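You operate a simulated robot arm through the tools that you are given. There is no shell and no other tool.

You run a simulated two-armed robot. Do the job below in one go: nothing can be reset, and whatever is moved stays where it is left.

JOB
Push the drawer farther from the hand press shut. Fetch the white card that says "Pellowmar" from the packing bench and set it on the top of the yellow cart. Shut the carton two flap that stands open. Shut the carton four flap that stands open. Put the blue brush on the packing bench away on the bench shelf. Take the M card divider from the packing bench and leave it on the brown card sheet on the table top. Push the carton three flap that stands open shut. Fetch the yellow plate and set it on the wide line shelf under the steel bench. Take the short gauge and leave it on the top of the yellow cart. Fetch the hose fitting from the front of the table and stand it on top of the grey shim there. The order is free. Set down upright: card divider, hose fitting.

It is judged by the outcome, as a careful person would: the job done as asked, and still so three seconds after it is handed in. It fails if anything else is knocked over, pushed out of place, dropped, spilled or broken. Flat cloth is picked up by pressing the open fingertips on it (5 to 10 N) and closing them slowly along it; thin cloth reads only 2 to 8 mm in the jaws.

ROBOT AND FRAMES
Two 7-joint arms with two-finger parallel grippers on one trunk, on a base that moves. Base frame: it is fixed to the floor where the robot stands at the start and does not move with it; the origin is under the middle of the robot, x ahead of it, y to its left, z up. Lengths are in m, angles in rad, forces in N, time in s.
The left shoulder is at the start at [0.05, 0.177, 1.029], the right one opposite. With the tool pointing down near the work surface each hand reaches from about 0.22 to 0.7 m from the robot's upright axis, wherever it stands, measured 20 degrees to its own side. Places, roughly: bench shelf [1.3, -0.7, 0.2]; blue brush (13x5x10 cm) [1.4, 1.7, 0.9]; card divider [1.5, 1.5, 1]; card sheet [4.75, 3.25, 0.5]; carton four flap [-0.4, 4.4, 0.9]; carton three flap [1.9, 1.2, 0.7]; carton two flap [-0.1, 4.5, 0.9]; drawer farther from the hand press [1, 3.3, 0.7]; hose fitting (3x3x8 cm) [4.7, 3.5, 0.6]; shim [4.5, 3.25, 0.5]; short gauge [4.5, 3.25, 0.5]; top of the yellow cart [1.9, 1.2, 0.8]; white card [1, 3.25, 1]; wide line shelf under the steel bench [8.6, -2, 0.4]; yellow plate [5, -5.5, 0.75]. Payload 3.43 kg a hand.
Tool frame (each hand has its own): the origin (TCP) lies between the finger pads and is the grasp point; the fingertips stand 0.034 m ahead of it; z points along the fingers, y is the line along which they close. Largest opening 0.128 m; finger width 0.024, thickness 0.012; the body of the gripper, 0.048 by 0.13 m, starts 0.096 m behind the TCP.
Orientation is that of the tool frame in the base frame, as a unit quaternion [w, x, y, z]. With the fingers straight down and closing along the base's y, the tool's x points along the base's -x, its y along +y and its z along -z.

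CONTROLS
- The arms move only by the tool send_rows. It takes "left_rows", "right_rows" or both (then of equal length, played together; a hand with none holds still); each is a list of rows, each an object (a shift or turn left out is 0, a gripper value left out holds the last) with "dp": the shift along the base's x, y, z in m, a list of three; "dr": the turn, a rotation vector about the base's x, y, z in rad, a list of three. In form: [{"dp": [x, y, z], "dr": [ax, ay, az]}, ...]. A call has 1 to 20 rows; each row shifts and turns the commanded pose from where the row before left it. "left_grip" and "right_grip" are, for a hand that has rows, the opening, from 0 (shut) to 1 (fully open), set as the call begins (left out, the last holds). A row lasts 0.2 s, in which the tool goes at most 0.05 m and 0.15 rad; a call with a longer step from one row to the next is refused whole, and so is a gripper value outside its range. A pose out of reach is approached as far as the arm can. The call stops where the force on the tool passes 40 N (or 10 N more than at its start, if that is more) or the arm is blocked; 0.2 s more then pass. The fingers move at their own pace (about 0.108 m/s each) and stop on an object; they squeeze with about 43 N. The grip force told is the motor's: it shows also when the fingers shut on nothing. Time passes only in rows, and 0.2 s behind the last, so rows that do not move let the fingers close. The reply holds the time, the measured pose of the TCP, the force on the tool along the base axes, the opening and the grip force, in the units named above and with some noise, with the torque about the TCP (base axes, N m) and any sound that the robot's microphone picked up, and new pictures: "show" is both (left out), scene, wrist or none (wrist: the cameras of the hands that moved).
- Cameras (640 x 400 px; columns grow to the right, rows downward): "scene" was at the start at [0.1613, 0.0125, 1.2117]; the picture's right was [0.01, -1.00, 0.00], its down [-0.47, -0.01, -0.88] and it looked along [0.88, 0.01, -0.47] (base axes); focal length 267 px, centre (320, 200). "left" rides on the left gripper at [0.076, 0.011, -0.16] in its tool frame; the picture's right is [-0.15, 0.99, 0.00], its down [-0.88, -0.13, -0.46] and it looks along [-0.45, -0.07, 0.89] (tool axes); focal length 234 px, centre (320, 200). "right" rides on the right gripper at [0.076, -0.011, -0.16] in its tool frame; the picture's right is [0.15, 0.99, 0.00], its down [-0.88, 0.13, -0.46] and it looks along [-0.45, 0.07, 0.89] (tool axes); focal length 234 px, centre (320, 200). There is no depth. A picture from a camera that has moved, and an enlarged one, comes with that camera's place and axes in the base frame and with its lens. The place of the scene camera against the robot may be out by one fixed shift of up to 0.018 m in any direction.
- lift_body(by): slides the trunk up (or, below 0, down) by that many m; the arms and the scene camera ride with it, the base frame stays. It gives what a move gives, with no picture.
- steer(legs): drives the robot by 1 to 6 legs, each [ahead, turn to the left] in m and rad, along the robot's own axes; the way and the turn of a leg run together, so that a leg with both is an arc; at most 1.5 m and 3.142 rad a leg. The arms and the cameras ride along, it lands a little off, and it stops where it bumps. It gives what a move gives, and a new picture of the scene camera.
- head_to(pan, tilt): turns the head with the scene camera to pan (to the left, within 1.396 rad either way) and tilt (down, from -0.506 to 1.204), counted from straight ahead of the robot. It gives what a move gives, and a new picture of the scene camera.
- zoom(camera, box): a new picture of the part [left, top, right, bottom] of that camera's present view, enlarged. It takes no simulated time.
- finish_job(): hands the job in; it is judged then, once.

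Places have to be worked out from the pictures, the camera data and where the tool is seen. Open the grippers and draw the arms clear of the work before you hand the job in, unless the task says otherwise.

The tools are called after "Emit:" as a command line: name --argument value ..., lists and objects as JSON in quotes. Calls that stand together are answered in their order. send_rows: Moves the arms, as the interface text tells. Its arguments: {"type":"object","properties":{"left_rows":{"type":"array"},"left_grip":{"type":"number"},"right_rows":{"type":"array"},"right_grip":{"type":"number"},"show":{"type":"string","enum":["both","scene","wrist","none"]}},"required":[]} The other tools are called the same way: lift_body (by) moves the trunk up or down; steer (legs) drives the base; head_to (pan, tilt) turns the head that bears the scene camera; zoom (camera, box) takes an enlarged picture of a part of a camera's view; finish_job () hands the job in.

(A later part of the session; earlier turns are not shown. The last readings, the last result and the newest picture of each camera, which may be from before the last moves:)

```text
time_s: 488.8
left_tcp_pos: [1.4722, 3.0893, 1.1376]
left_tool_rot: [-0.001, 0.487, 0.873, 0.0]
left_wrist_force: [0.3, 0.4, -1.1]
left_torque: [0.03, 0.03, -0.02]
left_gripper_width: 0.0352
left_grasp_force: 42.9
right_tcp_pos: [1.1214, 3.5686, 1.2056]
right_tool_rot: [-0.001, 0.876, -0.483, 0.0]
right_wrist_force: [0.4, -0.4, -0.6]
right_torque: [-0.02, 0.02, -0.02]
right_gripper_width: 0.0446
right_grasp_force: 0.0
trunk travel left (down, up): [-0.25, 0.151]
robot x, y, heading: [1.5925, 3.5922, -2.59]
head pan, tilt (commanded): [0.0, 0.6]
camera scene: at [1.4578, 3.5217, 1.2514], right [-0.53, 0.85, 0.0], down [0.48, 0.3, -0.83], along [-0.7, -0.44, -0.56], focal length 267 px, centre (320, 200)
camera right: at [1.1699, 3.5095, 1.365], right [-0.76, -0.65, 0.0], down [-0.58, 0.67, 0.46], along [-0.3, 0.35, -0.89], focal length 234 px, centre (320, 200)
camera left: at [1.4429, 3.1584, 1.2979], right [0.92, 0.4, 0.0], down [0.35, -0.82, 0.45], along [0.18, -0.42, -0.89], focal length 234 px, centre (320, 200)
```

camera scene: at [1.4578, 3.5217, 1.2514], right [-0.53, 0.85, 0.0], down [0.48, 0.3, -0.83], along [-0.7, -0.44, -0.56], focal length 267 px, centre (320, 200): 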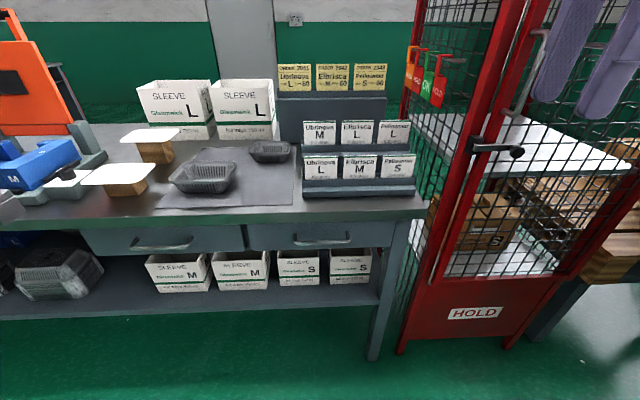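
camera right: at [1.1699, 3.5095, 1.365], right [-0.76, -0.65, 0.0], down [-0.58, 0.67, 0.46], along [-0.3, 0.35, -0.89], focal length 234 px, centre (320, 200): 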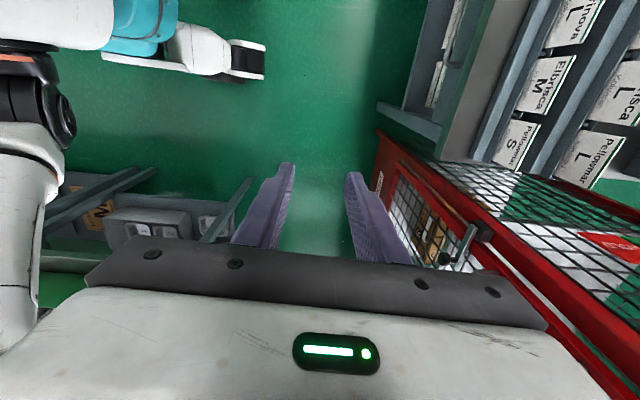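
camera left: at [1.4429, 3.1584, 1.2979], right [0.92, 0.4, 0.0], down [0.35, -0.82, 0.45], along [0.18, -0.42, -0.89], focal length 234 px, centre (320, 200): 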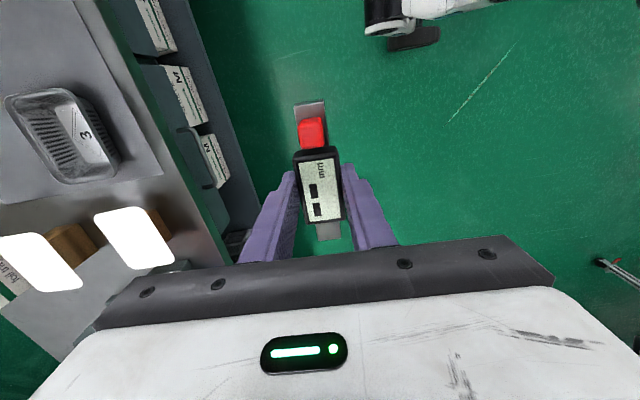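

The hand is aligned in V with the card. I straighten the heading and move in 0.22 m.

Emit:
steer --legs '[[0.0, 0.035], [0.22, 0.0]]'

Emit:
zoom --camera "right" --box '[0, 0, 640, 400]'

Emit:
zoom --camera "scene" --box '[280, 80, 480, 240]'

```text
time_s: 490.9
left_tcp_pos: [1.3068, 2.9645, 1.136]
left_tool_rot: [0.0, 0.473, 0.881, 0.0]
left_wrist_force: [0.3, -0.1, -1.6]
left_torque: [0.01, -0.02, 0.01]
left_gripper_width: 0.0352
left_grasp_force: 43.1
right_tcp_pos: [0.9415, 3.4312, 1.2057]
right_tool_rot: [-0.002, 0.884, -0.467, 0.001]
right_wrist_force: [-0.5, 0.1, 0.0]
right_torque: [0.01, -0.03, 0.01]
right_gripper_width: 0.0448
right_grasp_force: 0.1
trunk travel left (down, up): [-0.25, 0.151]
robot x, y, heading: [1.4084, 3.4695, -2.55]
head pan, tilt (commanded): [0.0, 0.6]
camera scene: at [1.2786, 3.395, 1.2512], right [-0.56, 0.83, 0.0], down [0.47, 0.32, -0.82], along [-0.68, -0.46, -0.57], focal length 267 px, centre (320, 200)
```

scene: 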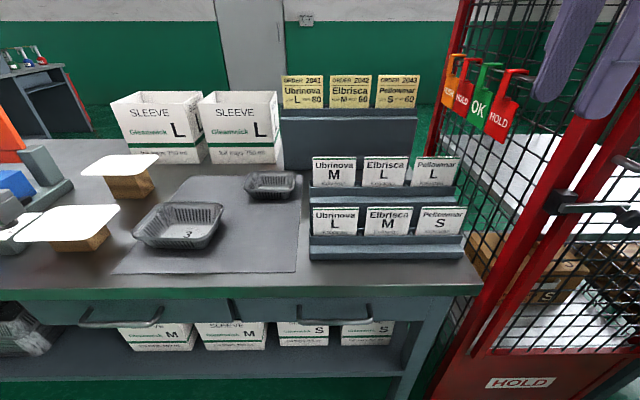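

```text
1.00 times, centred on (320, 200) of right (not enlarged: the box is as wide or as high as the picture)
camera zoom: at [0.9908, 3.3733, 1.3645], right [-0.73, -0.68, 0.0], down [-0.61, 0.65, 0.46], along [-0.31, 0.34, -0.89], focal length 234 px, centre (320, 200)
```

zoom: 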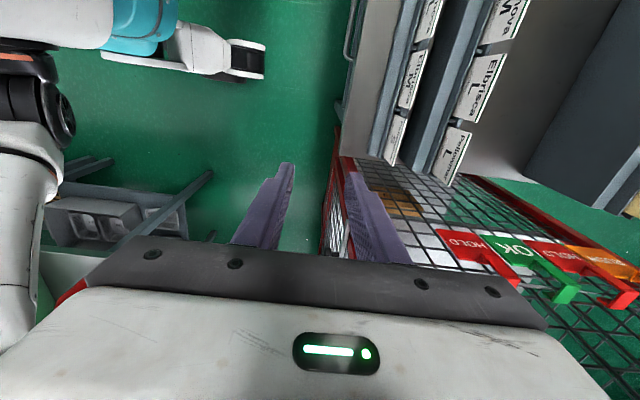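

```text
2.50 times, centred on (380, 160) of scene
camera zoom: at [1.2786, 3.395, 1.2512], right [-0.56, 0.83, 0.0], down [0.47, 0.32, -0.82], along [-0.68, -0.46, -0.57], focal length 667 px, centre (170, 300)
```

zoom: 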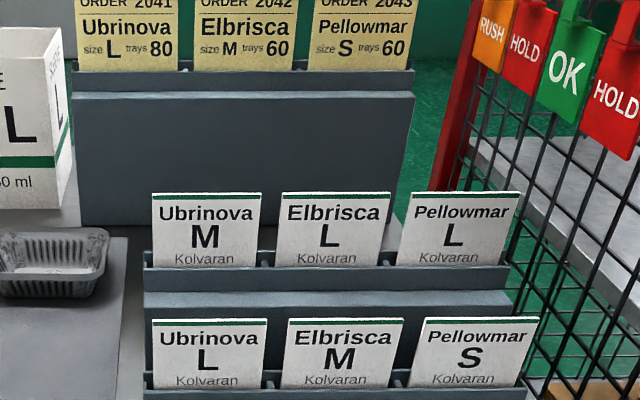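

The card is ~15 cm ahead of the hand. I move above it at height and check with the wrist camera.

Emit:
send_rows --right_rows '[{"dp": [-0.0338, -0.0189, 0]}, {"dp": [-0.0338, -0.0189, 0]}, {"dp": [-0.0338, -0.0189, -0.02]}, {"dp": [-0.0338, -0.0189, -0.03]}]'

```text
time_s: 491.9
left_tcp_pos: [1.3077, 2.9637, 1.1356]
left_tool_rot: [0.0, 0.471, 0.882, 0.001]
left_wrist_force: [-0.5, -0.3, -1.4]
left_torque: [0.03, 0.02, 0.01]
left_gripper_width: 0.035
left_grasp_force: 42.7
right_tcp_pos: [0.8036, 3.3523, 1.1549]
right_tool_rot: [-0.001, 0.885, -0.466, 0.0]
right_wrist_force: [0.5, 0.2, -0.1]
right_torque: [0.0, -0.01, 0.02]
right_gripper_width: 0.0449
right_grasp_force: 0.0
trunk travel left (down, up): [-0.25, 0.151]
robot x, y, heading: [1.4092, 3.4704, -2.546]
head pan, tilt (commanded): [0.0, 0.6]
camera scene: at [1.2787, 3.3944, 1.2511], right [-0.56, 0.83, 0.0], down [0.47, 0.32, -0.82], along [-0.68, -0.46, -0.57], focal length 267 px, centre (320, 200)
camera right: at [0.8554, 3.2946, 1.3148], right [-0.73, -0.68, 0.0], down [-0.61, 0.65, 0.46], along [-0.31, 0.34, -0.89], focal length 234 px, centre (320, 200)
```

scene: 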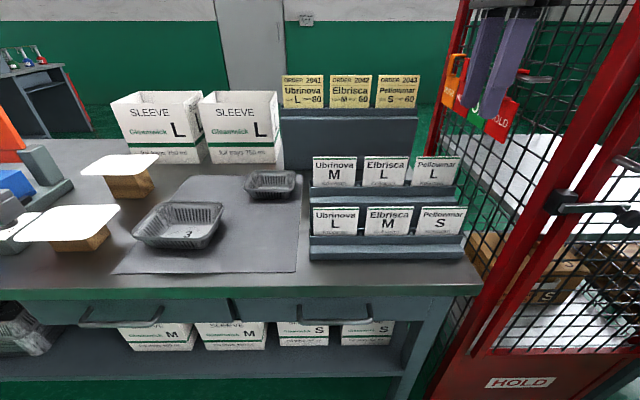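
right: 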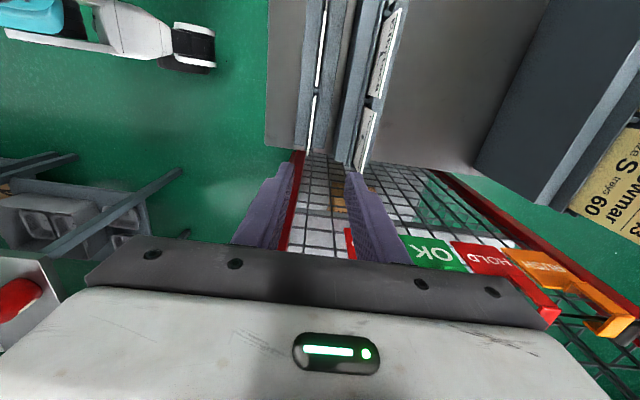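

Seen edge-on from above, the S card stands ~1.5 cm nearer than the hand axis. I zoom the wrist view to see the free gap behind it.

Emit:
zoom --camera "right" --box '[250, 50, 410, 200]'

```text
2.67 times, centred on (330, 125) of right
camera zoom: at [0.8554, 3.2946, 1.3148], right [-0.73, -0.68, 0.0], down [-0.61, 0.65, 0.46], along [-0.31, 0.34, -0.89], focal length 624 px, centre (293, 400)
```

zoom: 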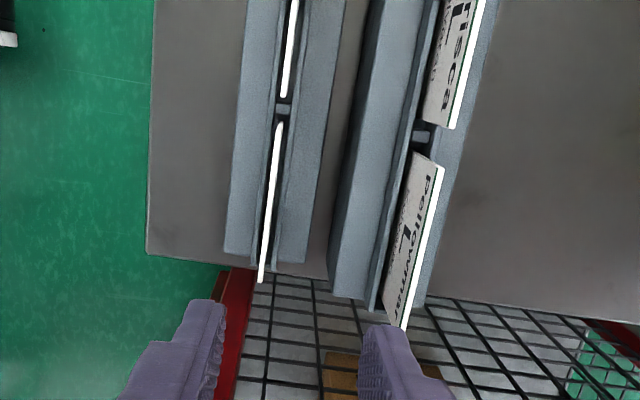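

The card stands at U≈2.550 with ~4 cm free behind it before the next tier. I narrow the gripper, shift onto the card and descend part way.

Emit:
send_rows --right_rows '[{"dp": [0.02, -0.0014, 0]}, {"dp": [0, 0, -0.04]}, {"dp": [0, 0, -0.04]}, {"dp": [0, 0, -0.035]}]' --right_grip 0.28

Emit:
zoom --camera "right" --box '[240, 60, 400, 220]'

```text
time_s: 492.9
left_tcp_pos: [1.3081, 2.9639, 1.1363]
left_tool_rot: [0.0, 0.473, 0.881, 0.0]
left_wrist_force: [-0.5, -0.3, -1.0]
left_torque: [0.0, -0.03, -0.02]
left_gripper_width: 0.0353
left_grasp_force: 43.2
right_tcp_pos: [0.8255, 3.3552, 1.0375]
right_tool_rot: [-0.001, 0.884, -0.467, 0.001]
right_wrist_force: [0.2, -0.5, -1.0]
right_torque: [0.03, 0.03, 0.01]
right_gripper_width: 0.0357
right_grasp_force: 0.1
trunk travel left (down, up): [-0.25, 0.151]
robot x, y, heading: [1.4083, 3.4692, -2.553]
head pan, tilt (commanded): [0.0, 0.6]
camera scene: at [1.2787, 3.3955, 1.2513], right [-0.56, 0.83, 0.0], down [0.47, 0.31, -0.82], along [-0.68, -0.46, -0.57], focal length 267 px, centre (320, 200)
camera right: at [0.8756, 3.2972, 1.1976], right [-0.73, -0.68, 0.0], down [-0.61, 0.65, 0.46], along [-0.31, 0.33, -0.89], focal length 234 px, centre (320, 200)
```

scene: 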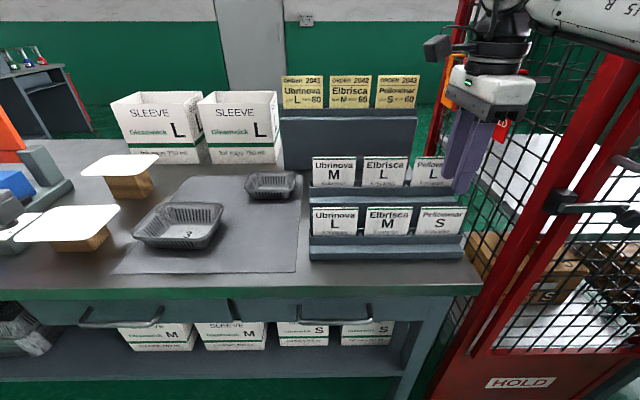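
right: 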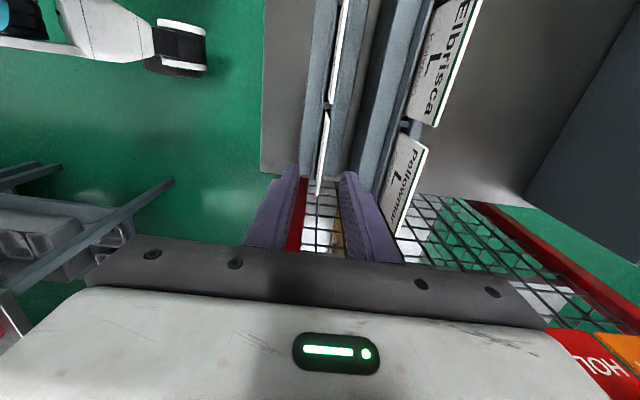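

```text
2.50 times, centred on (320, 140) of right
camera zoom: at [0.8756, 3.2972, 1.1976], right [-0.73, -0.68, 0.0], down [-0.61, 0.65, 0.46], along [-0.31, 0.33, -0.89], focal length 585 px, centre (320, 350)
```

zoom: 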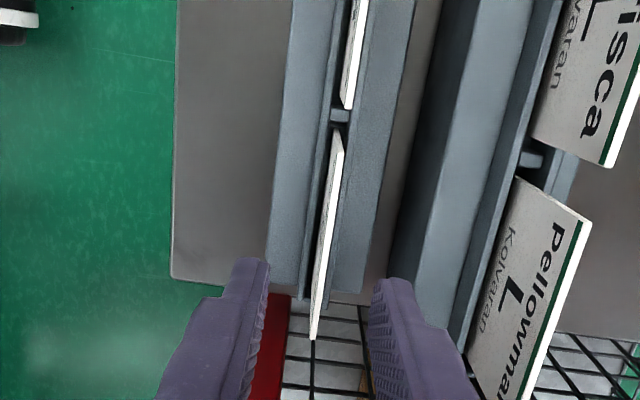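

Card is within 4 mm of the axis. I correct and go down to straddle its top edge.

Emit:
send_rows --right_rows '[{"dp": [-0.0033, -0.0022, -0.03]}, {"dp": [0, 0, -0.035]}, {"dp": [0, 0, -0.024]}]'

Emit:
zoom --camera "right" --box '[240, 60, 400, 220]'

Emit:
zoom --camera "scene" --box '[360, 100, 520, 260]'

```text
time_s: 493.7
left_tcp_pos: [1.3084, 2.9634, 1.1367]
left_tool_rot: [0.001, 0.472, 0.882, 0.0]
left_wrist_force: [-0.1, -0.4, -1.9]
left_torque: [0.01, 0.01, 0.03]
left_gripper_width: 0.0354
left_grasp_force: 42.9
right_tcp_pos: [0.8218, 3.3523, 0.9488]
right_tool_rot: [0.0, 0.884, -0.468, 0.0]
right_wrist_force: [1.0, 0.0, -0.3]
right_torque: [0.02, -0.01, -0.01]
right_gripper_width: 0.0359
right_grasp_force: 0.1
trunk travel left (down, up): [-0.25, 0.151]
robot x, y, heading: [1.4065, 3.4725, -2.552]
head pan, tilt (commanded): [0.0, 0.6]
camera scene: at [1.2789, 3.3954, 1.2513], right [-0.56, 0.83, 0.0], down [0.47, 0.32, -0.82], along [-0.69, -0.46, -0.57], focal length 267 px, centre (320, 200)
camera right: at [0.8729, 3.2954, 1.1087], right [-0.73, -0.68, 0.0], down [-0.6, 0.65, 0.46], along [-0.31, 0.34, -0.89], focal length 234 px, centre (320, 200)
```

scene: 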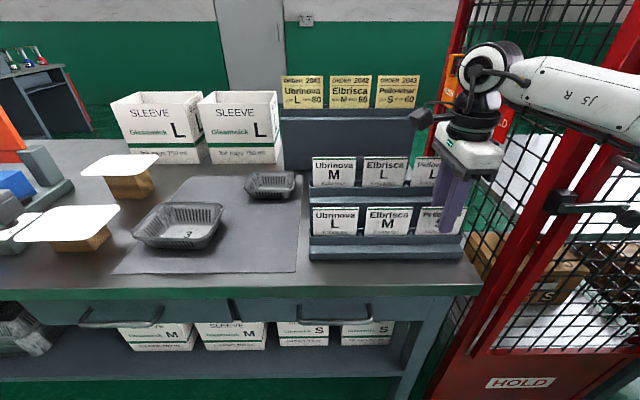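
right: 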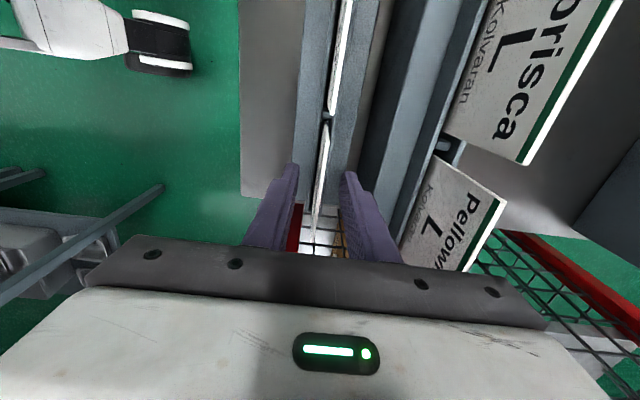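

```text
2.50 times, centred on (320, 140) of right
camera zoom: at [0.8729, 3.2954, 1.1087], right [-0.73, -0.68, 0.0], down [-0.6, 0.65, 0.46], along [-0.31, 0.34, -0.89], focal length 585 px, centre (320, 350)
```

zoom: 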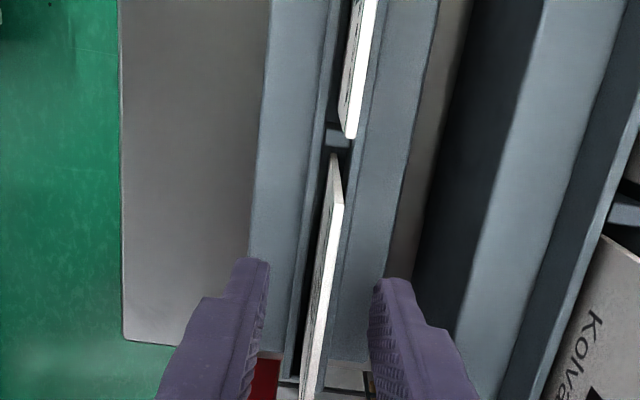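

```text
2.50 times, centred on (440, 180) of scene
camera zoom: at [1.2789, 3.3954, 1.2513], right [-0.56, 0.83, 0.0], down [0.47, 0.32, -0.82], along [-0.69, -0.46, -0.57], focal length 667 px, centre (20, 250)
```

zoom: 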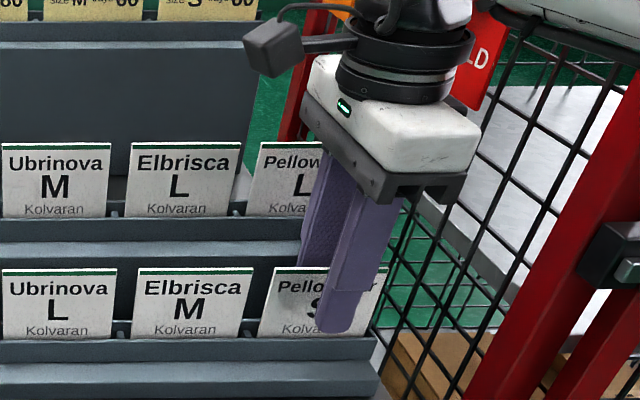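

The fingers straddle the S card between front and back. I close and check the width.

Emit:
send_rows --right_rows '[{}, {}, {}]' --right_grip 0

Emit:
zoom --camera "right" --box '[240, 60, 400, 220]'

```text
time_s: 494.5
left_tcp_pos: [1.3081, 2.964, 1.1378]
left_tool_rot: [-0.001, 0.471, 0.882, 0.0]
left_wrist_force: [-0.3, -0.6, -1.4]
left_torque: [-0.02, 0.02, 0.04]
left_gripper_width: 0.0353
left_grasp_force: 42.9
right_tcp_pos: [0.8241, 3.3527, 0.9498]
right_tool_rot: [-0.001, 0.885, -0.466, 0.0]
right_wrist_force: [0.5, -0.1, -1.2]
right_torque: [0.01, 0.02, 0.0]
right_gripper_width: 0.0009
right_grasp_force: 36.4
trunk travel left (down, up): [-0.25, 0.151]
robot x, y, heading: [1.4103, 3.4727, -2.551]
head pan, tilt (commanded): [0.0, 0.6]
camera scene: at [1.2791, 3.3954, 1.2513], right [-0.56, 0.83, 0.0], down [0.47, 0.32, -0.83], along [-0.69, -0.46, -0.57], focal length 267 px, centre (320, 200)
camera right: at [0.8732, 3.2953, 1.1092], right [-0.73, -0.68, 0.0], down [-0.61, 0.65, 0.46], along [-0.31, 0.34, -0.89], focal length 234 px, centre (320, 200)
```

scene: 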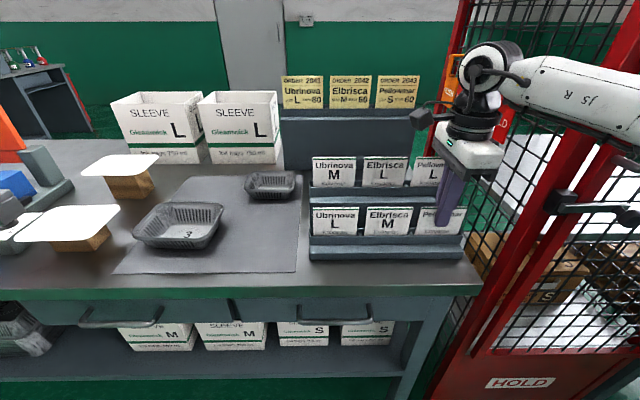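
right: 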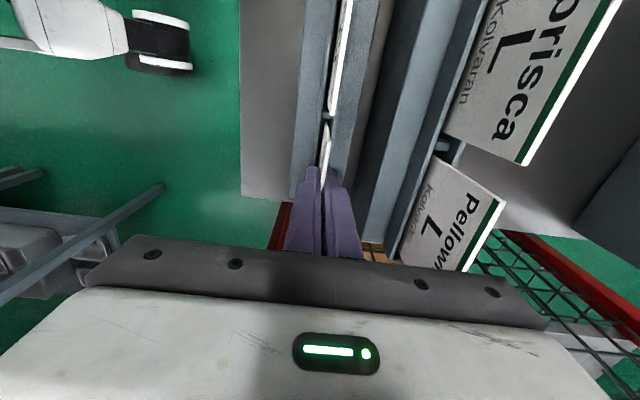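

```text
2.50 times, centred on (320, 140) of right
camera zoom: at [0.8732, 3.2953, 1.1092], right [-0.73, -0.68, 0.0], down [-0.61, 0.65, 0.46], along [-0.31, 0.34, -0.89], focal length 585 px, centre (320, 350)
```

zoom: 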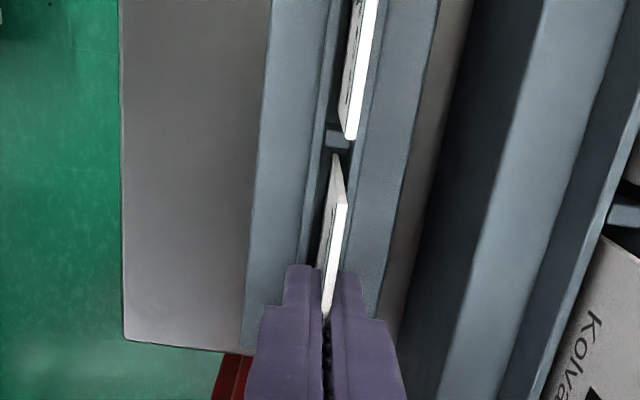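

The card is held (1 mm, 36 N). I lift it straight out of the slot.

Emit:
send_rows --right_rows '[{"dp": [0, 0, 0.015]}, {"dp": [0, 0, 0.02]}, {"dp": [0, 0, 0.03]}, {"dp": [0, 0, 0.04]}, {"dp": [0, 0, 0.045]}]'

Emit:
zoom --camera "scene" --box '[360, 60, 520, 260]'

```text
time_s: 495.7
left_tcp_pos: [1.3092, 2.964, 1.1364]
left_tool_rot: [0.0, 0.472, 0.882, 0.0]
left_wrist_force: [0.1, -1.1, -0.6]
left_torque: [0.02, 0.01, 0.01]
left_gripper_width: 0.0351
left_grasp_force: 43.1
right_tcp_pos: [0.8249, 3.3524, 1.1025]
right_tool_rot: [0.0, 0.884, -0.467, 0.0]
right_wrist_force: [-0.3, 0.0, -0.7]
right_torque: [0.0, 0.03, -0.01]
right_gripper_width: 0.0013
right_grasp_force: 36.2
trunk travel left (down, up): [-0.25, 0.151]
robot x, y, heading: [1.411, 3.4708, -2.547]
head pan, tilt (commanded): [0.0, 0.6]
camera scene: at [1.28, 3.3953, 1.2514], right [-0.56, 0.83, 0.0], down [0.47, 0.31, -0.83], along [-0.69, -0.46, -0.56], focal length 267 px, centre (320, 200)
camera right: at [0.8754, 3.2957, 1.2624], right [-0.73, -0.68, 0.0], down [-0.61, 0.65, 0.46], along [-0.31, 0.34, -0.89], focal length 234 px, centre (320, 200)
```

scene: 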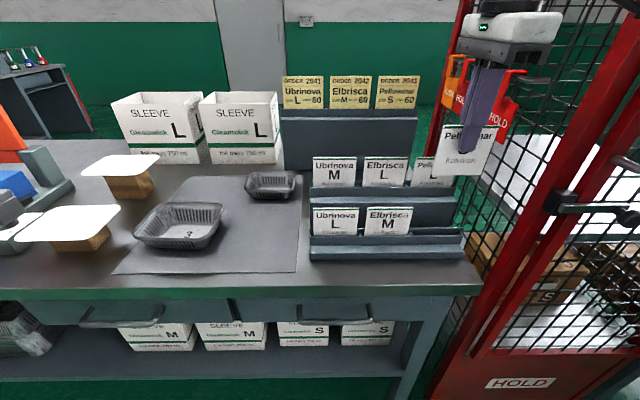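
right: 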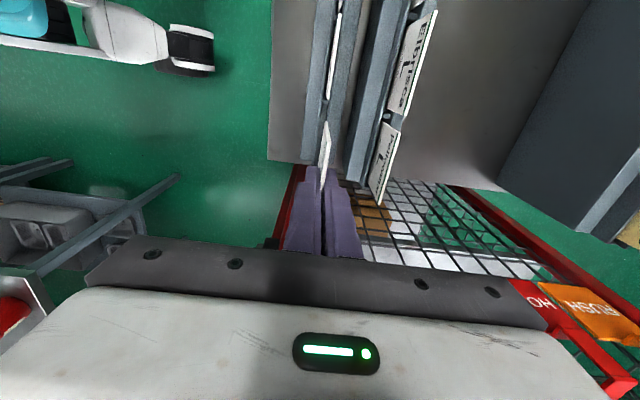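

```text
2.00 times, centred on (440, 160) of scene
camera zoom: at [1.28, 3.3953, 1.2514], right [-0.56, 0.83, 0.0], down [0.47, 0.31, -0.83], along [-0.69, -0.46, -0.56], focal length 534 px, centre (80, 280)
```

zoom: 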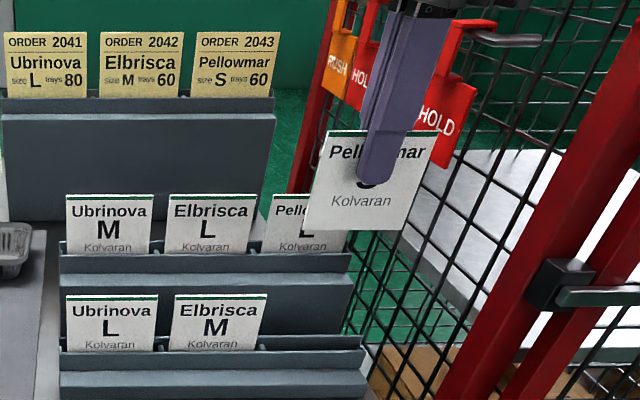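

The Pellowmar S card is out and the others undisturbed. I back away, then drive along the back of the bench toward the cart and look.

Emit:
steer --legs '[[-0.45, 0.0], [0.0, 1.571]]'

Emit:
head_to --pan -0.3 --tilt 0.3

```text
time_s: 502.2
left_tcp_pos: [2.2909, 3.6178, 1.136]
left_tool_rot: [0.0, -0.287, 0.958, 0.0]
left_wrist_force: [-0.8, 0.2, -1.3]
left_torque: [0.0, 0.01, -0.02]
left_gripper_width: 0.0353
left_grasp_force: 42.9
right_tcp_pos: [1.9004, 3.1358, 1.1019]
right_tool_rot: [-0.001, 0.956, 0.293, 0.0]
right_wrist_force: [0.2, 0.6, 0.1]
right_torque: [-0.01, 0.0, 0.0]
right_gripper_width: 0.001
right_grasp_force: 35.5
trunk travel left (down, up): [-0.25, 0.151]
robot x, y, heading: [1.7846, 3.7222, -0.984]
head pan, tilt (commanded): [0.0, 0.6]
camera scene: at [1.8714, 3.603, 1.2513], right [-0.83, -0.55, 0.0], down [-0.31, 0.47, -0.83], along [0.46, -0.69, -0.56], focal length 267 px, centre (320, 200)
```

scene: 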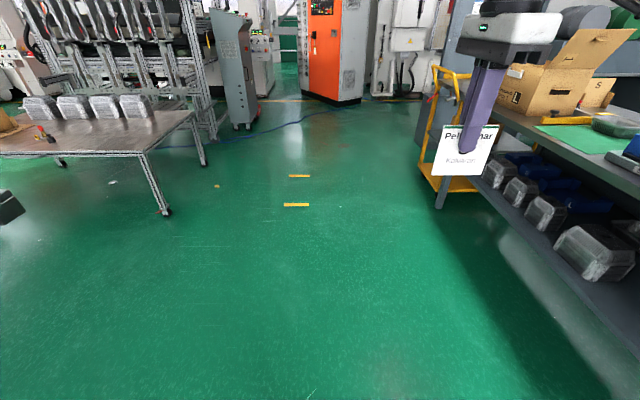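

```text
time_s: 503.0
left_tcp_pos: [2.2909, 3.6188, 1.1368]
left_tool_rot: [0.0, -0.288, 0.958, 0.0]
left_wrist_force: [0.7, -0.3, -2.0]
left_torque: [0.0, 0.03, -0.03]
left_gripper_width: 0.0352
left_grasp_force: 43.2
right_tcp_pos: [1.9005, 3.1356, 1.1014]
right_tool_rot: [0.0, 0.956, 0.293, 0.0]
right_wrist_force: [-0.8, -0.6, -0.7]
right_torque: [-0.01, 0.04, 0.03]
right_gripper_width: 0.0013
right_grasp_force: 36.0
trunk travel left (down, up): [-0.25, 0.151]
robot x, y, heading: [1.7805, 3.723, -0.983]
head pan, tilt (commanded): [-0.3, 0.3]
camera scene: at [1.8488, 3.5869, 1.2787], right [-0.96, -0.28, 0.0], down [-0.08, 0.28, -0.96], along [0.27, -0.92, -0.3], focal length 267 px, centre (320, 200)
```

scene: 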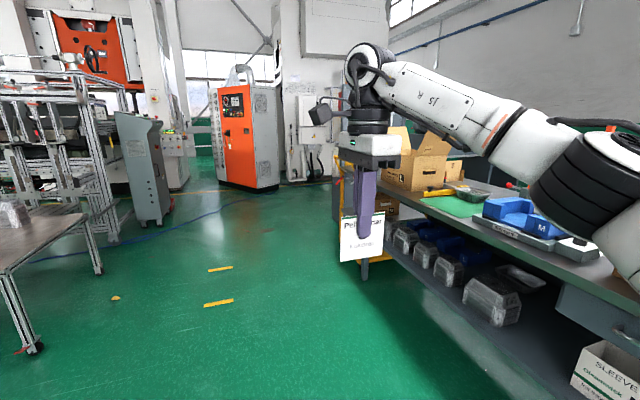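

The floor ahead is clear. I drive down to the cart's back and turn to face it.

Emit:
steer --legs '[[1.2, 0.0], [0.9, 0.0], [0.0, -1.567]]'

Emit:
head_to --pan 0.0 --tilt 0.55

```text
time_s: 517.4
left_tcp_pos: [2.9138, 1.4395, 1.1371]
left_tool_rot: [0.0, 0.451, 0.892, -0.001]
left_wrist_force: [-0.2, 0.3, -1.8]
left_torque: [0.0, -0.01, -0.05]
left_gripper_width: 0.0354
left_grasp_force: 43.1
right_tcp_pos: [2.4121, 1.8047, 1.103]
right_tool_rot: [-0.001, 0.895, -0.446, 0.0]
right_wrist_force: [-0.9, -0.5, -1.0]
right_torque: [0.0, -0.01, -0.03]
right_gripper_width: 0.001
right_grasp_force: 35.5
trunk travel left (down, up): [-0.25, 0.151]
robot x, y, heading: [2.9912, 1.9485, -2.502]
head pan, tilt (commanded): [-0.3, 0.3]
camera scene: at [2.8485, 1.8907, 1.2788], right [-0.33, 0.94, 0.0], down [0.28, 0.1, -0.96], along [-0.9, -0.32, -0.3], focal length 267 px, centre (320, 200)
```

scene: 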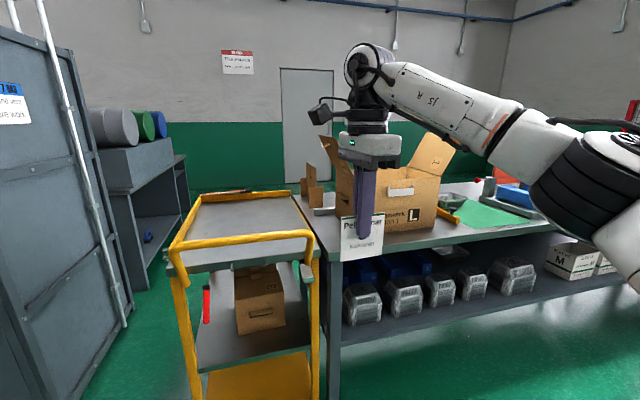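

```text
time_s: 518.2
left_tcp_pos: [2.9151, 1.4398, 1.1364]
left_tool_rot: [0.0, 0.451, 0.892, 0.0]
left_wrist_force: [0.6, -0.1, -1.4]
left_torque: [0.02, 0.01, 0.0]
left_gripper_width: 0.0353
left_grasp_force: 43.1
right_tcp_pos: [2.4116, 1.8049, 1.1019]
right_tool_rot: [0.0, 0.895, -0.445, 0.0]
right_wrist_force: [-0.1, -0.4, 0.4]
right_torque: [-0.04, 0.01, -0.03]
right_gripper_width: 0.0014
right_grasp_force: 35.8
trunk travel left (down, up): [-0.25, 0.151]
robot x, y, heading: [2.9921, 1.9517, -2.503]
head pan, tilt (commanded): [0.0, 0.55]
camera scene: at [2.8645, 1.8682, 1.2559], right [-0.6, 0.8, 0.0], down [0.42, 0.31, -0.85], along [-0.69, -0.51, -0.52], focal length 267 px, centre (320, 200)
```

scene: 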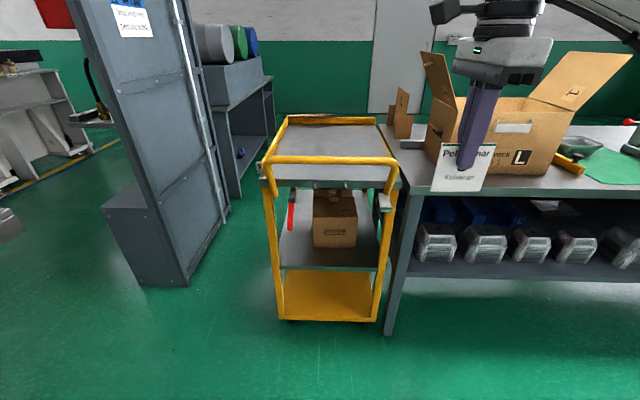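

The cart's back is at U≈2.56 with a low handle (z≈0.91) and its top free except the red strap at the far edge; carton 1's open flap overhangs near V≈0.24, so I keep to the cart's middle/left. I drive in to about 0.43 m from the cart.

Emit:
steer --legs '[[0.0, 0.08], [0.56, 0.0], [0.0, -0.128]]'

Emit:
head_to --pan 0.0 --tilt 0.7

```text
time_s: 522.5
left_tcp_pos: [2.4655, 1.078, 1.1373]
left_tool_rot: [0.0, 0.474, 0.88, 0.0]
left_wrist_force: [0.0, 0.8, -1.3]
left_torque: [-0.02, -0.01, -0.01]
left_gripper_width: 0.0354
left_grasp_force: 43.5
right_tcp_pos: [1.9819, 1.4691, 1.102]
right_tool_rot: [-0.001, 0.883, -0.469, 0.001]
right_wrist_force: [0.0, -0.2, 0.3]
right_torque: [-0.01, 0.02, 0.02]
right_gripper_width: 0.0008
right_grasp_force: 35.8
trunk travel left (down, up): [-0.25, 0.151]
robot x, y, heading: [2.5703, 1.5857, -2.557]
head pan, tilt (commanded): [0.0, 0.55]
camera scene: at [2.437, 1.5084, 1.2558], right [-0.55, 0.83, 0.0], down [0.44, 0.29, -0.85], along [-0.71, -0.47, -0.52], focal length 267 px, centre (320, 200)
```

scene: 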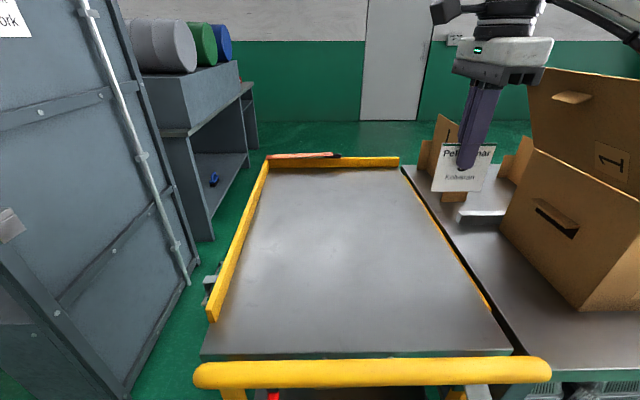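

```text
time_s: 523.2
left_tcp_pos: [2.4645, 1.077, 1.1364]
left_tool_rot: [0.0, 0.475, 0.88, 0.0]
left_wrist_force: [0.3, 0.2, -1.4]
left_torque: [0.01, -0.02, 0.02]
left_gripper_width: 0.0353
left_grasp_force: 43.4
right_tcp_pos: [1.9828, 1.4684, 1.1002]
right_tool_rot: [-0.001, 0.884, -0.468, -0.001]
right_wrist_force: [0.6, -0.8, -0.3]
right_torque: [0.01, 0.02, -0.01]
right_gripper_width: 0.001
right_grasp_force: 35.8
trunk travel left (down, up): [-0.25, 0.151]
robot x, y, heading: [2.572, 1.5836, -2.557]
head pan, tilt (commanded): [0.0, 0.7]
camera scene: at [2.4415, 1.5107, 1.2427], right [-0.55, 0.83, 0.0], down [0.54, 0.36, -0.77], along [-0.64, -0.42, -0.64], focal length 267 px, centre (320, 200)
```

scene: 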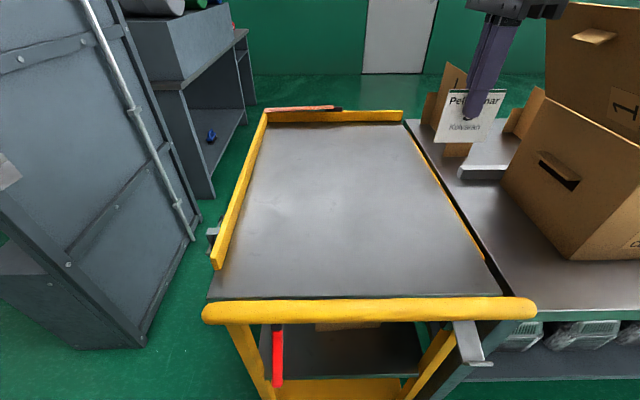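

I can see the whole cart top: surface U≈2.0–2.64, V −0.28–0.18, handle at U≈2.70. I bring the gauge over the near-left part of the surface first.

Emit:
send_rows --left_rows '[{"dp": [-0.039, 0.0152, 0]}, {"dp": [-0.039, 0.0152, 0]}, {"dp": [-0.039, 0.0152, 0]}, {"dp": [-0.039, 0.0152, 0]}, {"dp": [-0.039, 0.0152, 0]}, {"dp": [-0.039, 0.0152, 0]}, {"dp": [-0.039, 0.0152, 0]}, {"dp": [-0.039, 0.0152, 0]}, {"dp": [-0.039, 0.0152, 0]}]'

```text
time_s: 525.2
left_tcp_pos: [2.1521, 1.197, 1.1384]
left_tool_rot: [-0.002, 0.475, 0.88, -0.001]
left_wrist_force: [0.5, 0.1, -2.2]
left_torque: [-0.01, 0.0, 0.01]
left_gripper_width: 0.0351
left_grasp_force: 42.9
left hand out of reach, approached as far as the arm can: row 9
right_tcp_pos: [1.9831, 1.4678, 1.1023]
right_tool_rot: [-0.002, 0.884, -0.468, 0.0]
right_wrist_force: [0.6, -0.2, 0.3]
right_torque: [0.0, -0.01, 0.0]
right_gripper_width: 0.0015
right_grasp_force: 36.1
trunk travel left (down, up): [-0.25, 0.151]
robot x, y, heading: [2.5749, 1.5868, -2.562]
head pan, tilt (commanded): [0.0, 0.7]
camera scene: at [2.4419, 1.51, 1.2427], right [-0.55, 0.83, 0.0], down [0.54, 0.36, -0.76], along [-0.64, -0.42, -0.64], focal length 267 px, centre (320, 200)
camera left: at [2.121, 1.2649, 1.2986], right [0.91, 0.42, 0.0], down [0.37, -0.81, 0.46], along [0.19, -0.41, -0.89], focal length 234 px, centre (320, 200)
```

scene: 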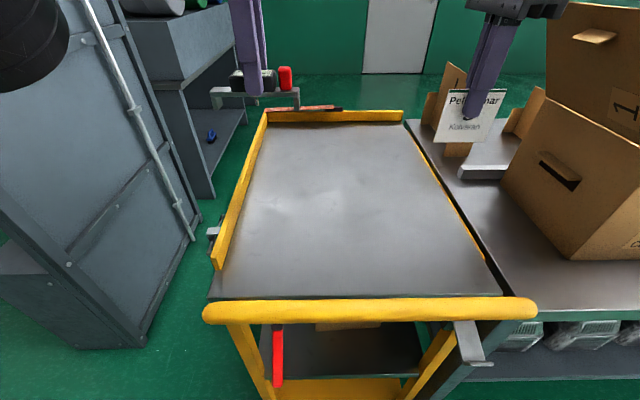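
left: 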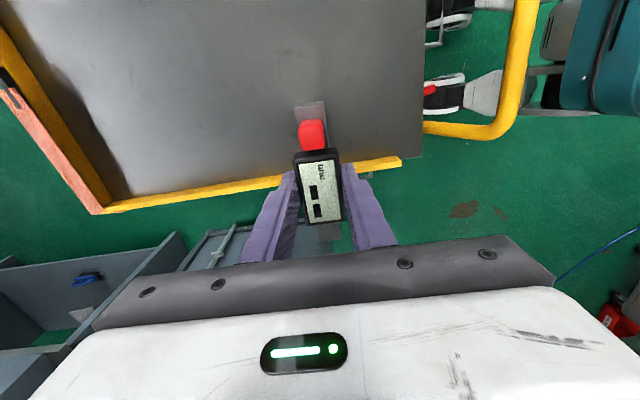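

The gauge is too near the left rail; I lower to gain reach and shift it ~6 cm inward.

Emit:
send_rows --left_rows '[{"dp": [0, 0, -0.04]}, {"dp": [0, 0, -0.04]}, {"dp": [0, 0, -0.04]}, {"dp": [-0.0167, 0.0249, -0.02]}, {"dp": [-0.0167, 0.0249, -0.02]}]'

```text
time_s: 526.4
left_tcp_pos: [2.1176, 1.2477, 0.9761]
left_tool_rot: [-0.001, 0.474, 0.881, -0.001]
left_wrist_force: [-0.1, 0.3, -1.4]
left_torque: [0.01, 0.03, 0.05]
left_gripper_width: 0.0351
left_grasp_force: 43.0
right_tcp_pos: [1.9823, 1.4687, 1.1025]
right_tool_rot: [-0.002, 0.883, -0.469, 0.002]
right_wrist_force: [-0.6, 0.4, 0.6]
right_torque: [-0.03, -0.03, 0.02]
right_gripper_width: 0.0012
right_grasp_force: 36.4
trunk travel left (down, up): [-0.25, 0.151]
robot x, y, heading: [2.5716, 1.586, -2.554]
head pan, tilt (commanded): [0.0, 0.7]
camera scene: at [2.4411, 1.511, 1.2427], right [-0.55, 0.83, 0.0], down [0.54, 0.36, -0.76], along [-0.64, -0.42, -0.64], focal length 267 px, centre (320, 200)
camera left: at [2.0867, 1.3153, 1.1376], right [0.91, 0.42, 0.0], down [0.38, -0.81, 0.46], along [0.19, -0.41, -0.89], focal length 234 px, centre (320, 200)
```

scene: 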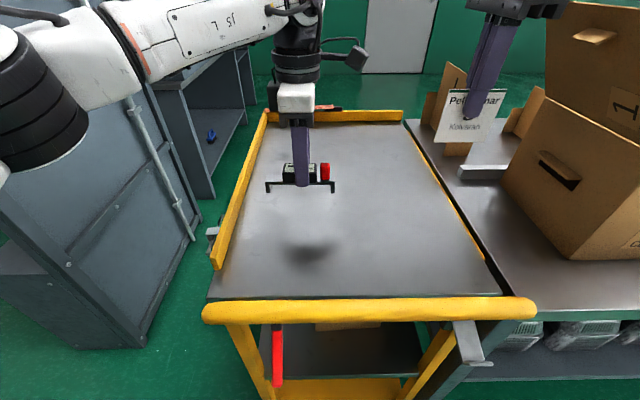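
left: 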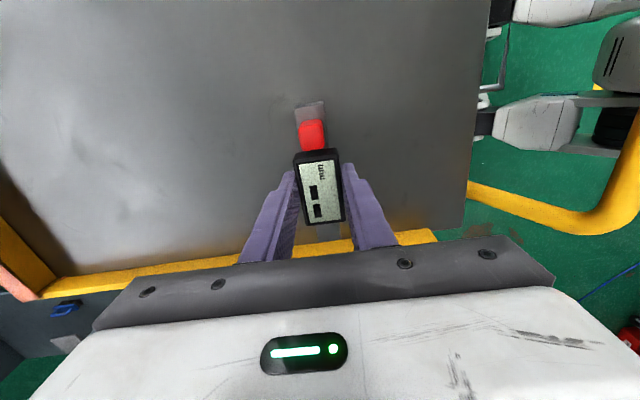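

Gauge is now above free surface (shadow visible). I lower it in decreasing steps.

Emit:
send_rows --left_rows '[{"dp": [0, 0, -0.035]}, {"dp": [0, 0, -0.02]}, {"dp": [0, 0, -0.01]}, {"dp": [0, 0, -0.006]}]' --show "scene"

```text
time_s: 527.4
left_tcp_pos: [2.1184, 1.2489, 0.9121]
left_tool_rot: [-0.003, 0.474, 0.881, -0.002]
left_wrist_force: [3.3, -2.8, 26.5]
left_torque: [0.26, -0.29, -0.18]
left_gripper_width: 0.0351
left_grasp_force: 42.7
right_tcp_pos: [1.9845, 1.4689, 1.104]
right_tool_rot: [0.001, 0.883, -0.469, 0.0]
right_wrist_force: [-0.4, 0.3, 0.4]
right_torque: [0.02, -0.03, 0.0]
right_gripper_width: 0.0014
right_grasp_force: 36.2
trunk travel left (down, up): [-0.25, 0.151]
robot x, y, heading: [2.5712, 1.5842, -2.555]
head pan, tilt (commanded): [0.0, 0.7]
camera scene: at [2.4435, 1.5118, 1.2437], right [-0.55, 0.83, 0.0], down [0.54, 0.36, -0.77], along [-0.64, -0.42, -0.64], focal length 267 px, centre (320, 200)
```

scene: 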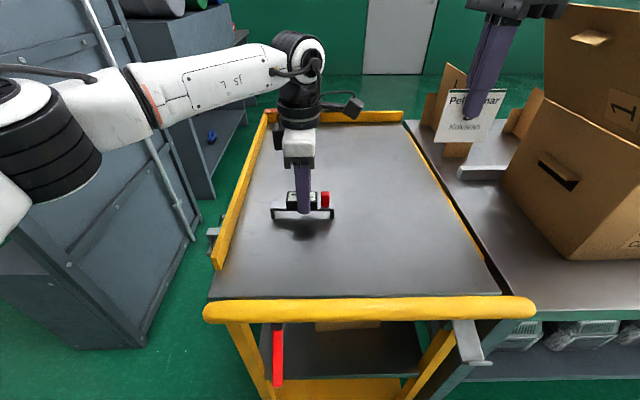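

It has touched down (surface ≈0.86). I ease off, release and rise.

Emit:
send_rows --left_rows '[{"dp": [0, 0, 0.004]}, {}]' --show "none"

Emit:
send_rows --left_rows '[{}, {}, {}]' --left_grip 0.6 --show "none"

Emit:
send_rows --left_rows '[{"dp": [0, 0, 0.03]}, {"dp": [0, 0, 0.045]}, {"dp": [0, 0, 0.045]}, {"dp": [0.02, -0.03, 0.03]}, {"dp": [0.035, -0.02, 0.02]}, {"dp": [0.04, -0.02, 0]}, {"dp": [0.04, -0.02, 0]}, {"dp": [0.04, -0.02, 0]}, {"dp": [0.04, -0.02, 0]}]'

```text
time_s: 528.0
left_tcp_pos: [2.1192, 1.2478, 0.9104]
left_tool_rot: [-0.002, 0.475, 0.88, 0.0]
left_wrist_force: [-0.6, -3.7, 19.0]
left_torque: [0.65, 0.52, 0.12]
left_gripper_width: 0.0353
left_grasp_force: 43.1
right_tcp_pos: [1.9827, 1.4694, 1.1025]
right_tool_rot: [0.0, 0.883, -0.469, 0.001]
right_wrist_force: [-1.0, -0.1, 0.1]
right_torque: [-0.04, 0.01, 0.03]
right_gripper_width: 0.0011
right_grasp_force: 36.2
trunk travel left (down, up): [-0.25, 0.151]
robot x, y, heading: [2.5694, 1.5844, -2.55]
head pan, tilt (commanded): [0.0, 0.7]
```

```text
time_s: 528.8
left_tcp_pos: [2.1185, 1.2475, 0.9093]
left_tool_rot: [0.0, 0.475, 0.88, 0.001]
left_wrist_force: [0.8, 0.2, 0.3]
left_torque: [0.06, 0.01, -0.02]
left_gripper_width: 0.0768
left_grasp_force: 0.0
right_tcp_pos: [1.982, 1.469, 1.1025]
right_tool_rot: [-0.001, 0.883, -0.469, 0.001]
right_wrist_force: [-0.2, -0.3, -0.6]
right_torque: [0.0, -0.05, -0.04]
right_gripper_width: 0.0011
right_grasp_force: 36.1
trunk travel left (down, up): [-0.25, 0.151]
robot x, y, heading: [2.5706, 1.5891, -2.556]
head pan, tilt (commanded): [0.0, 0.7]
```

```text
time_s: 530.8
left_tcp_pos: [2.3327, 1.1195, 1.0834]
left_tool_rot: [0.001, 0.475, 0.88, 0.001]
left_wrist_force: [0.0, 0.1, 1.5]
left_torque: [-0.01, -0.01, 0.01]
left_gripper_width: 0.0771
left_grasp_force: 0.1
right_tcp_pos: [1.983, 1.4685, 1.1028]
right_tool_rot: [0.0, 0.884, -0.468, 0.0]
right_wrist_force: [-0.1, -0.7, -0.2]
right_torque: [0.01, -0.02, -0.02]
right_gripper_width: 0.0012
right_grasp_force: 36.0
trunk travel left (down, up): [-0.25, 0.151]
robot x, y, heading: [2.5681, 1.5874, -2.557]
head pan, tilt (commanded): [0.0, 0.7]
camera scene: at [2.4422, 1.5106, 1.2428], right [-0.55, 0.83, 0.0], down [0.54, 0.36, -0.77], along [-0.64, -0.42, -0.64], focal length 267 px, centre (320, 200)
camera left: at [2.3017, 1.187, 1.2439], right [0.91, 0.42, 0.0], down [0.37, -0.81, 0.46], along [0.19, -0.41, -0.89], focal length 234 px, centre (320, 200)
```

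scene: 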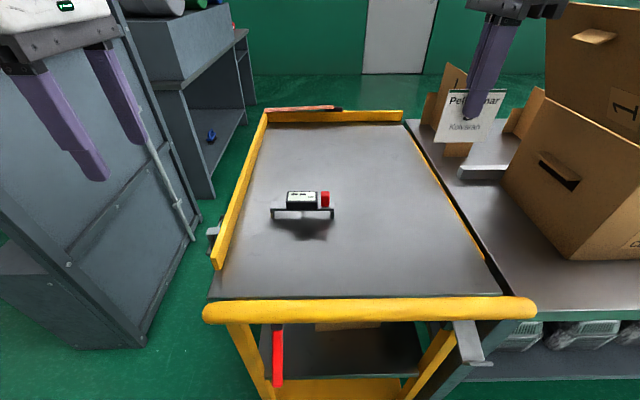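
left: 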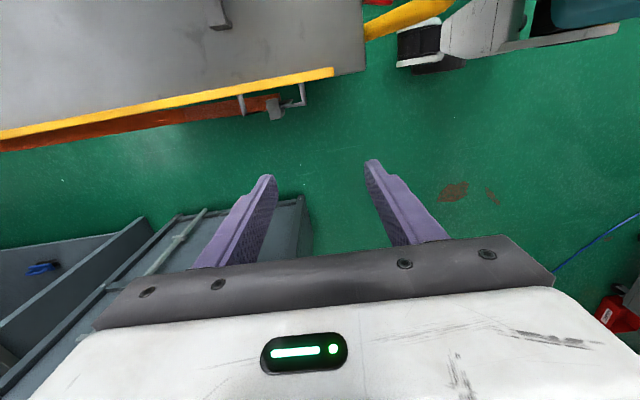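

The gauge stands on the cart. Now the card: I move it to the middle of the cart top and lower it.

Emit:
send_rows --right_rows '[{"dp": [0.021, -0.031, 0]}, {"dp": [0.021, -0.031, 0]}, {"dp": [0, 0, -0.04]}, {"dp": [0, 0, -0.04]}, {"dp": [0, 0, -0.04]}, {"dp": [0, 0, -0.025]}]'

Emit:
zoom --camera "scene" --box '[240, 100, 520, 320]'

```text
time_s: 532.2
left_tcp_pos: [2.3316, 1.1194, 1.0827]
left_tool_rot: [0.0, 0.474, 0.88, 0.0]
left_wrist_force: [-0.1, 0.3, 0.2]
left_torque: [-0.01, 0.02, -0.01]
left_gripper_width: 0.0768
left_grasp_force: 0.0
right_tcp_pos: [2.0235, 1.4074, 0.9546]
right_tool_rot: [-0.001, 0.883, -0.469, 0.0]
right_wrist_force: [-0.4, 0.2, -1.3]
right_torque: [0.0, 0.01, 0.02]
right_gripper_width: 0.0009
right_grasp_force: 35.3
trunk travel left (down, up): [-0.25, 0.151]
robot x, y, heading: [2.5715, 1.5896, -2.559]
head pan, tilt (commanded): [0.0, 0.7]
camera scene: at [2.4413, 1.5108, 1.2427], right [-0.55, 0.83, 0.0], down [0.54, 0.36, -0.76], along [-0.64, -0.42, -0.64], focal length 267 px, centre (320, 200)
camera right: at [2.0745, 1.3498, 1.1152], right [-0.74, -0.68, 0.0], down [-0.6, 0.66, 0.46], along [-0.31, 0.34, -0.89], focal length 234 px, centre (320, 200)
```

scene: 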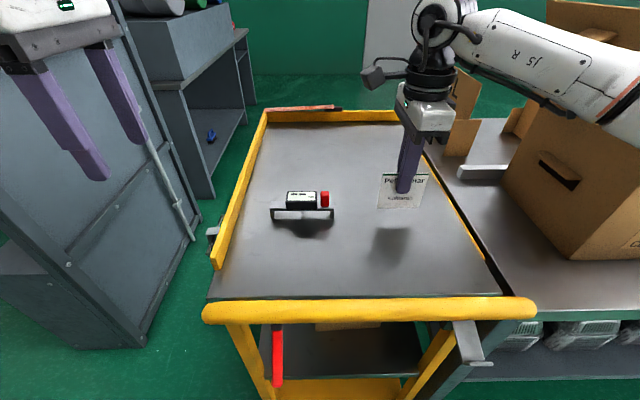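
right: 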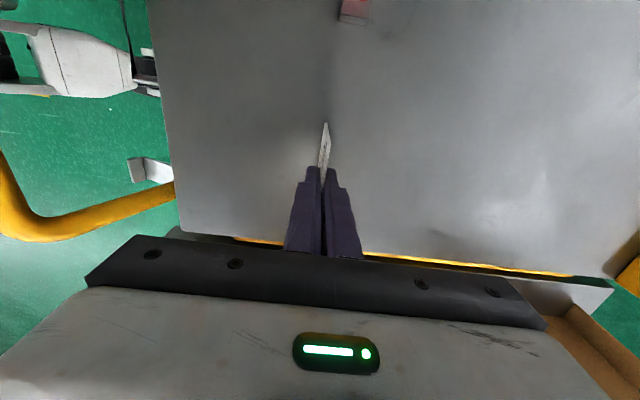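

```text
1.82 times, centred on (380, 210) of scene
camera zoom: at [2.4413, 1.5108, 1.2427], right [-0.55, 0.83, 0.0], down [0.54, 0.36, -0.76], along [-0.64, -0.42, -0.64], focal length 485 px, centre (211, 182)
```

zoom: 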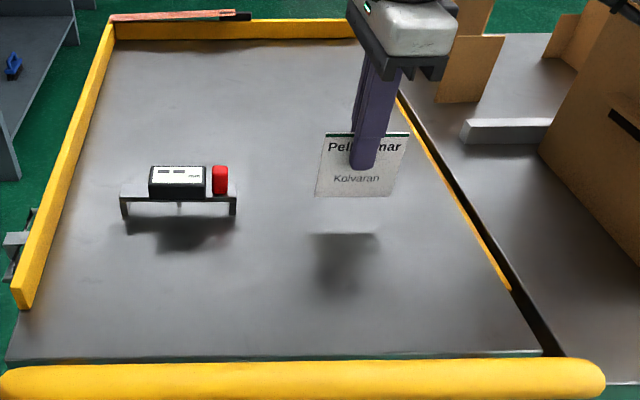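

The card is a couple of centimetres above the surface. I lower it in small steps until it touches.

Emit:
send_rows --right_rows '[{"dp": [0, 0, -0.008]}, {"dp": [0, 0, -0.006]}, {"dp": [0, 0, -0.005]}]' --show "none"

Emit:
zoom --camera "scene" --box '[300, 120, 500, 270]'

```text
time_s: 533.0
left_tcp_pos: [2.3325, 1.1194, 1.0834]
left_tool_rot: [0.0, 0.475, 0.88, 0.001]
left_wrist_force: [0.3, 0.5, -0.2]
left_torque: [-0.03, 0.02, 0.03]
left_gripper_width: 0.0768
left_grasp_force: 0.0
right_tcp_pos: [2.0256, 1.4074, 0.9372]
right_tool_rot: [0.0, 0.883, -0.469, 0.0]
right_wrist_force: [-0.3, -0.5, -0.7]
right_torque: [-0.01, 0.02, 0.0]
right_gripper_width: 0.0009
right_grasp_force: 35.9
trunk travel left (down, up): [-0.25, 0.151]
robot x, y, heading: [2.5704, 1.5853, -2.556]
head pan, tilt (commanded): [0.0, 0.7]
```

```text
2.67 times, centred on (400, 195) of scene
camera zoom: at [2.4414, 1.5109, 1.2427], right [-0.55, 0.83, 0.0], down [0.54, 0.36, -0.76], along [-0.64, -0.42, -0.64], focal length 712 px, centre (107, 213)
```

zoom: 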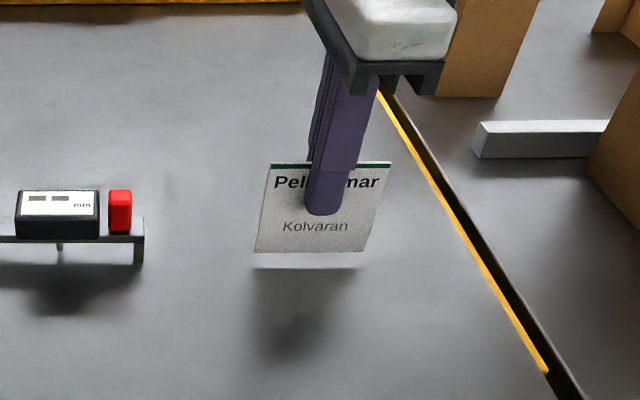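

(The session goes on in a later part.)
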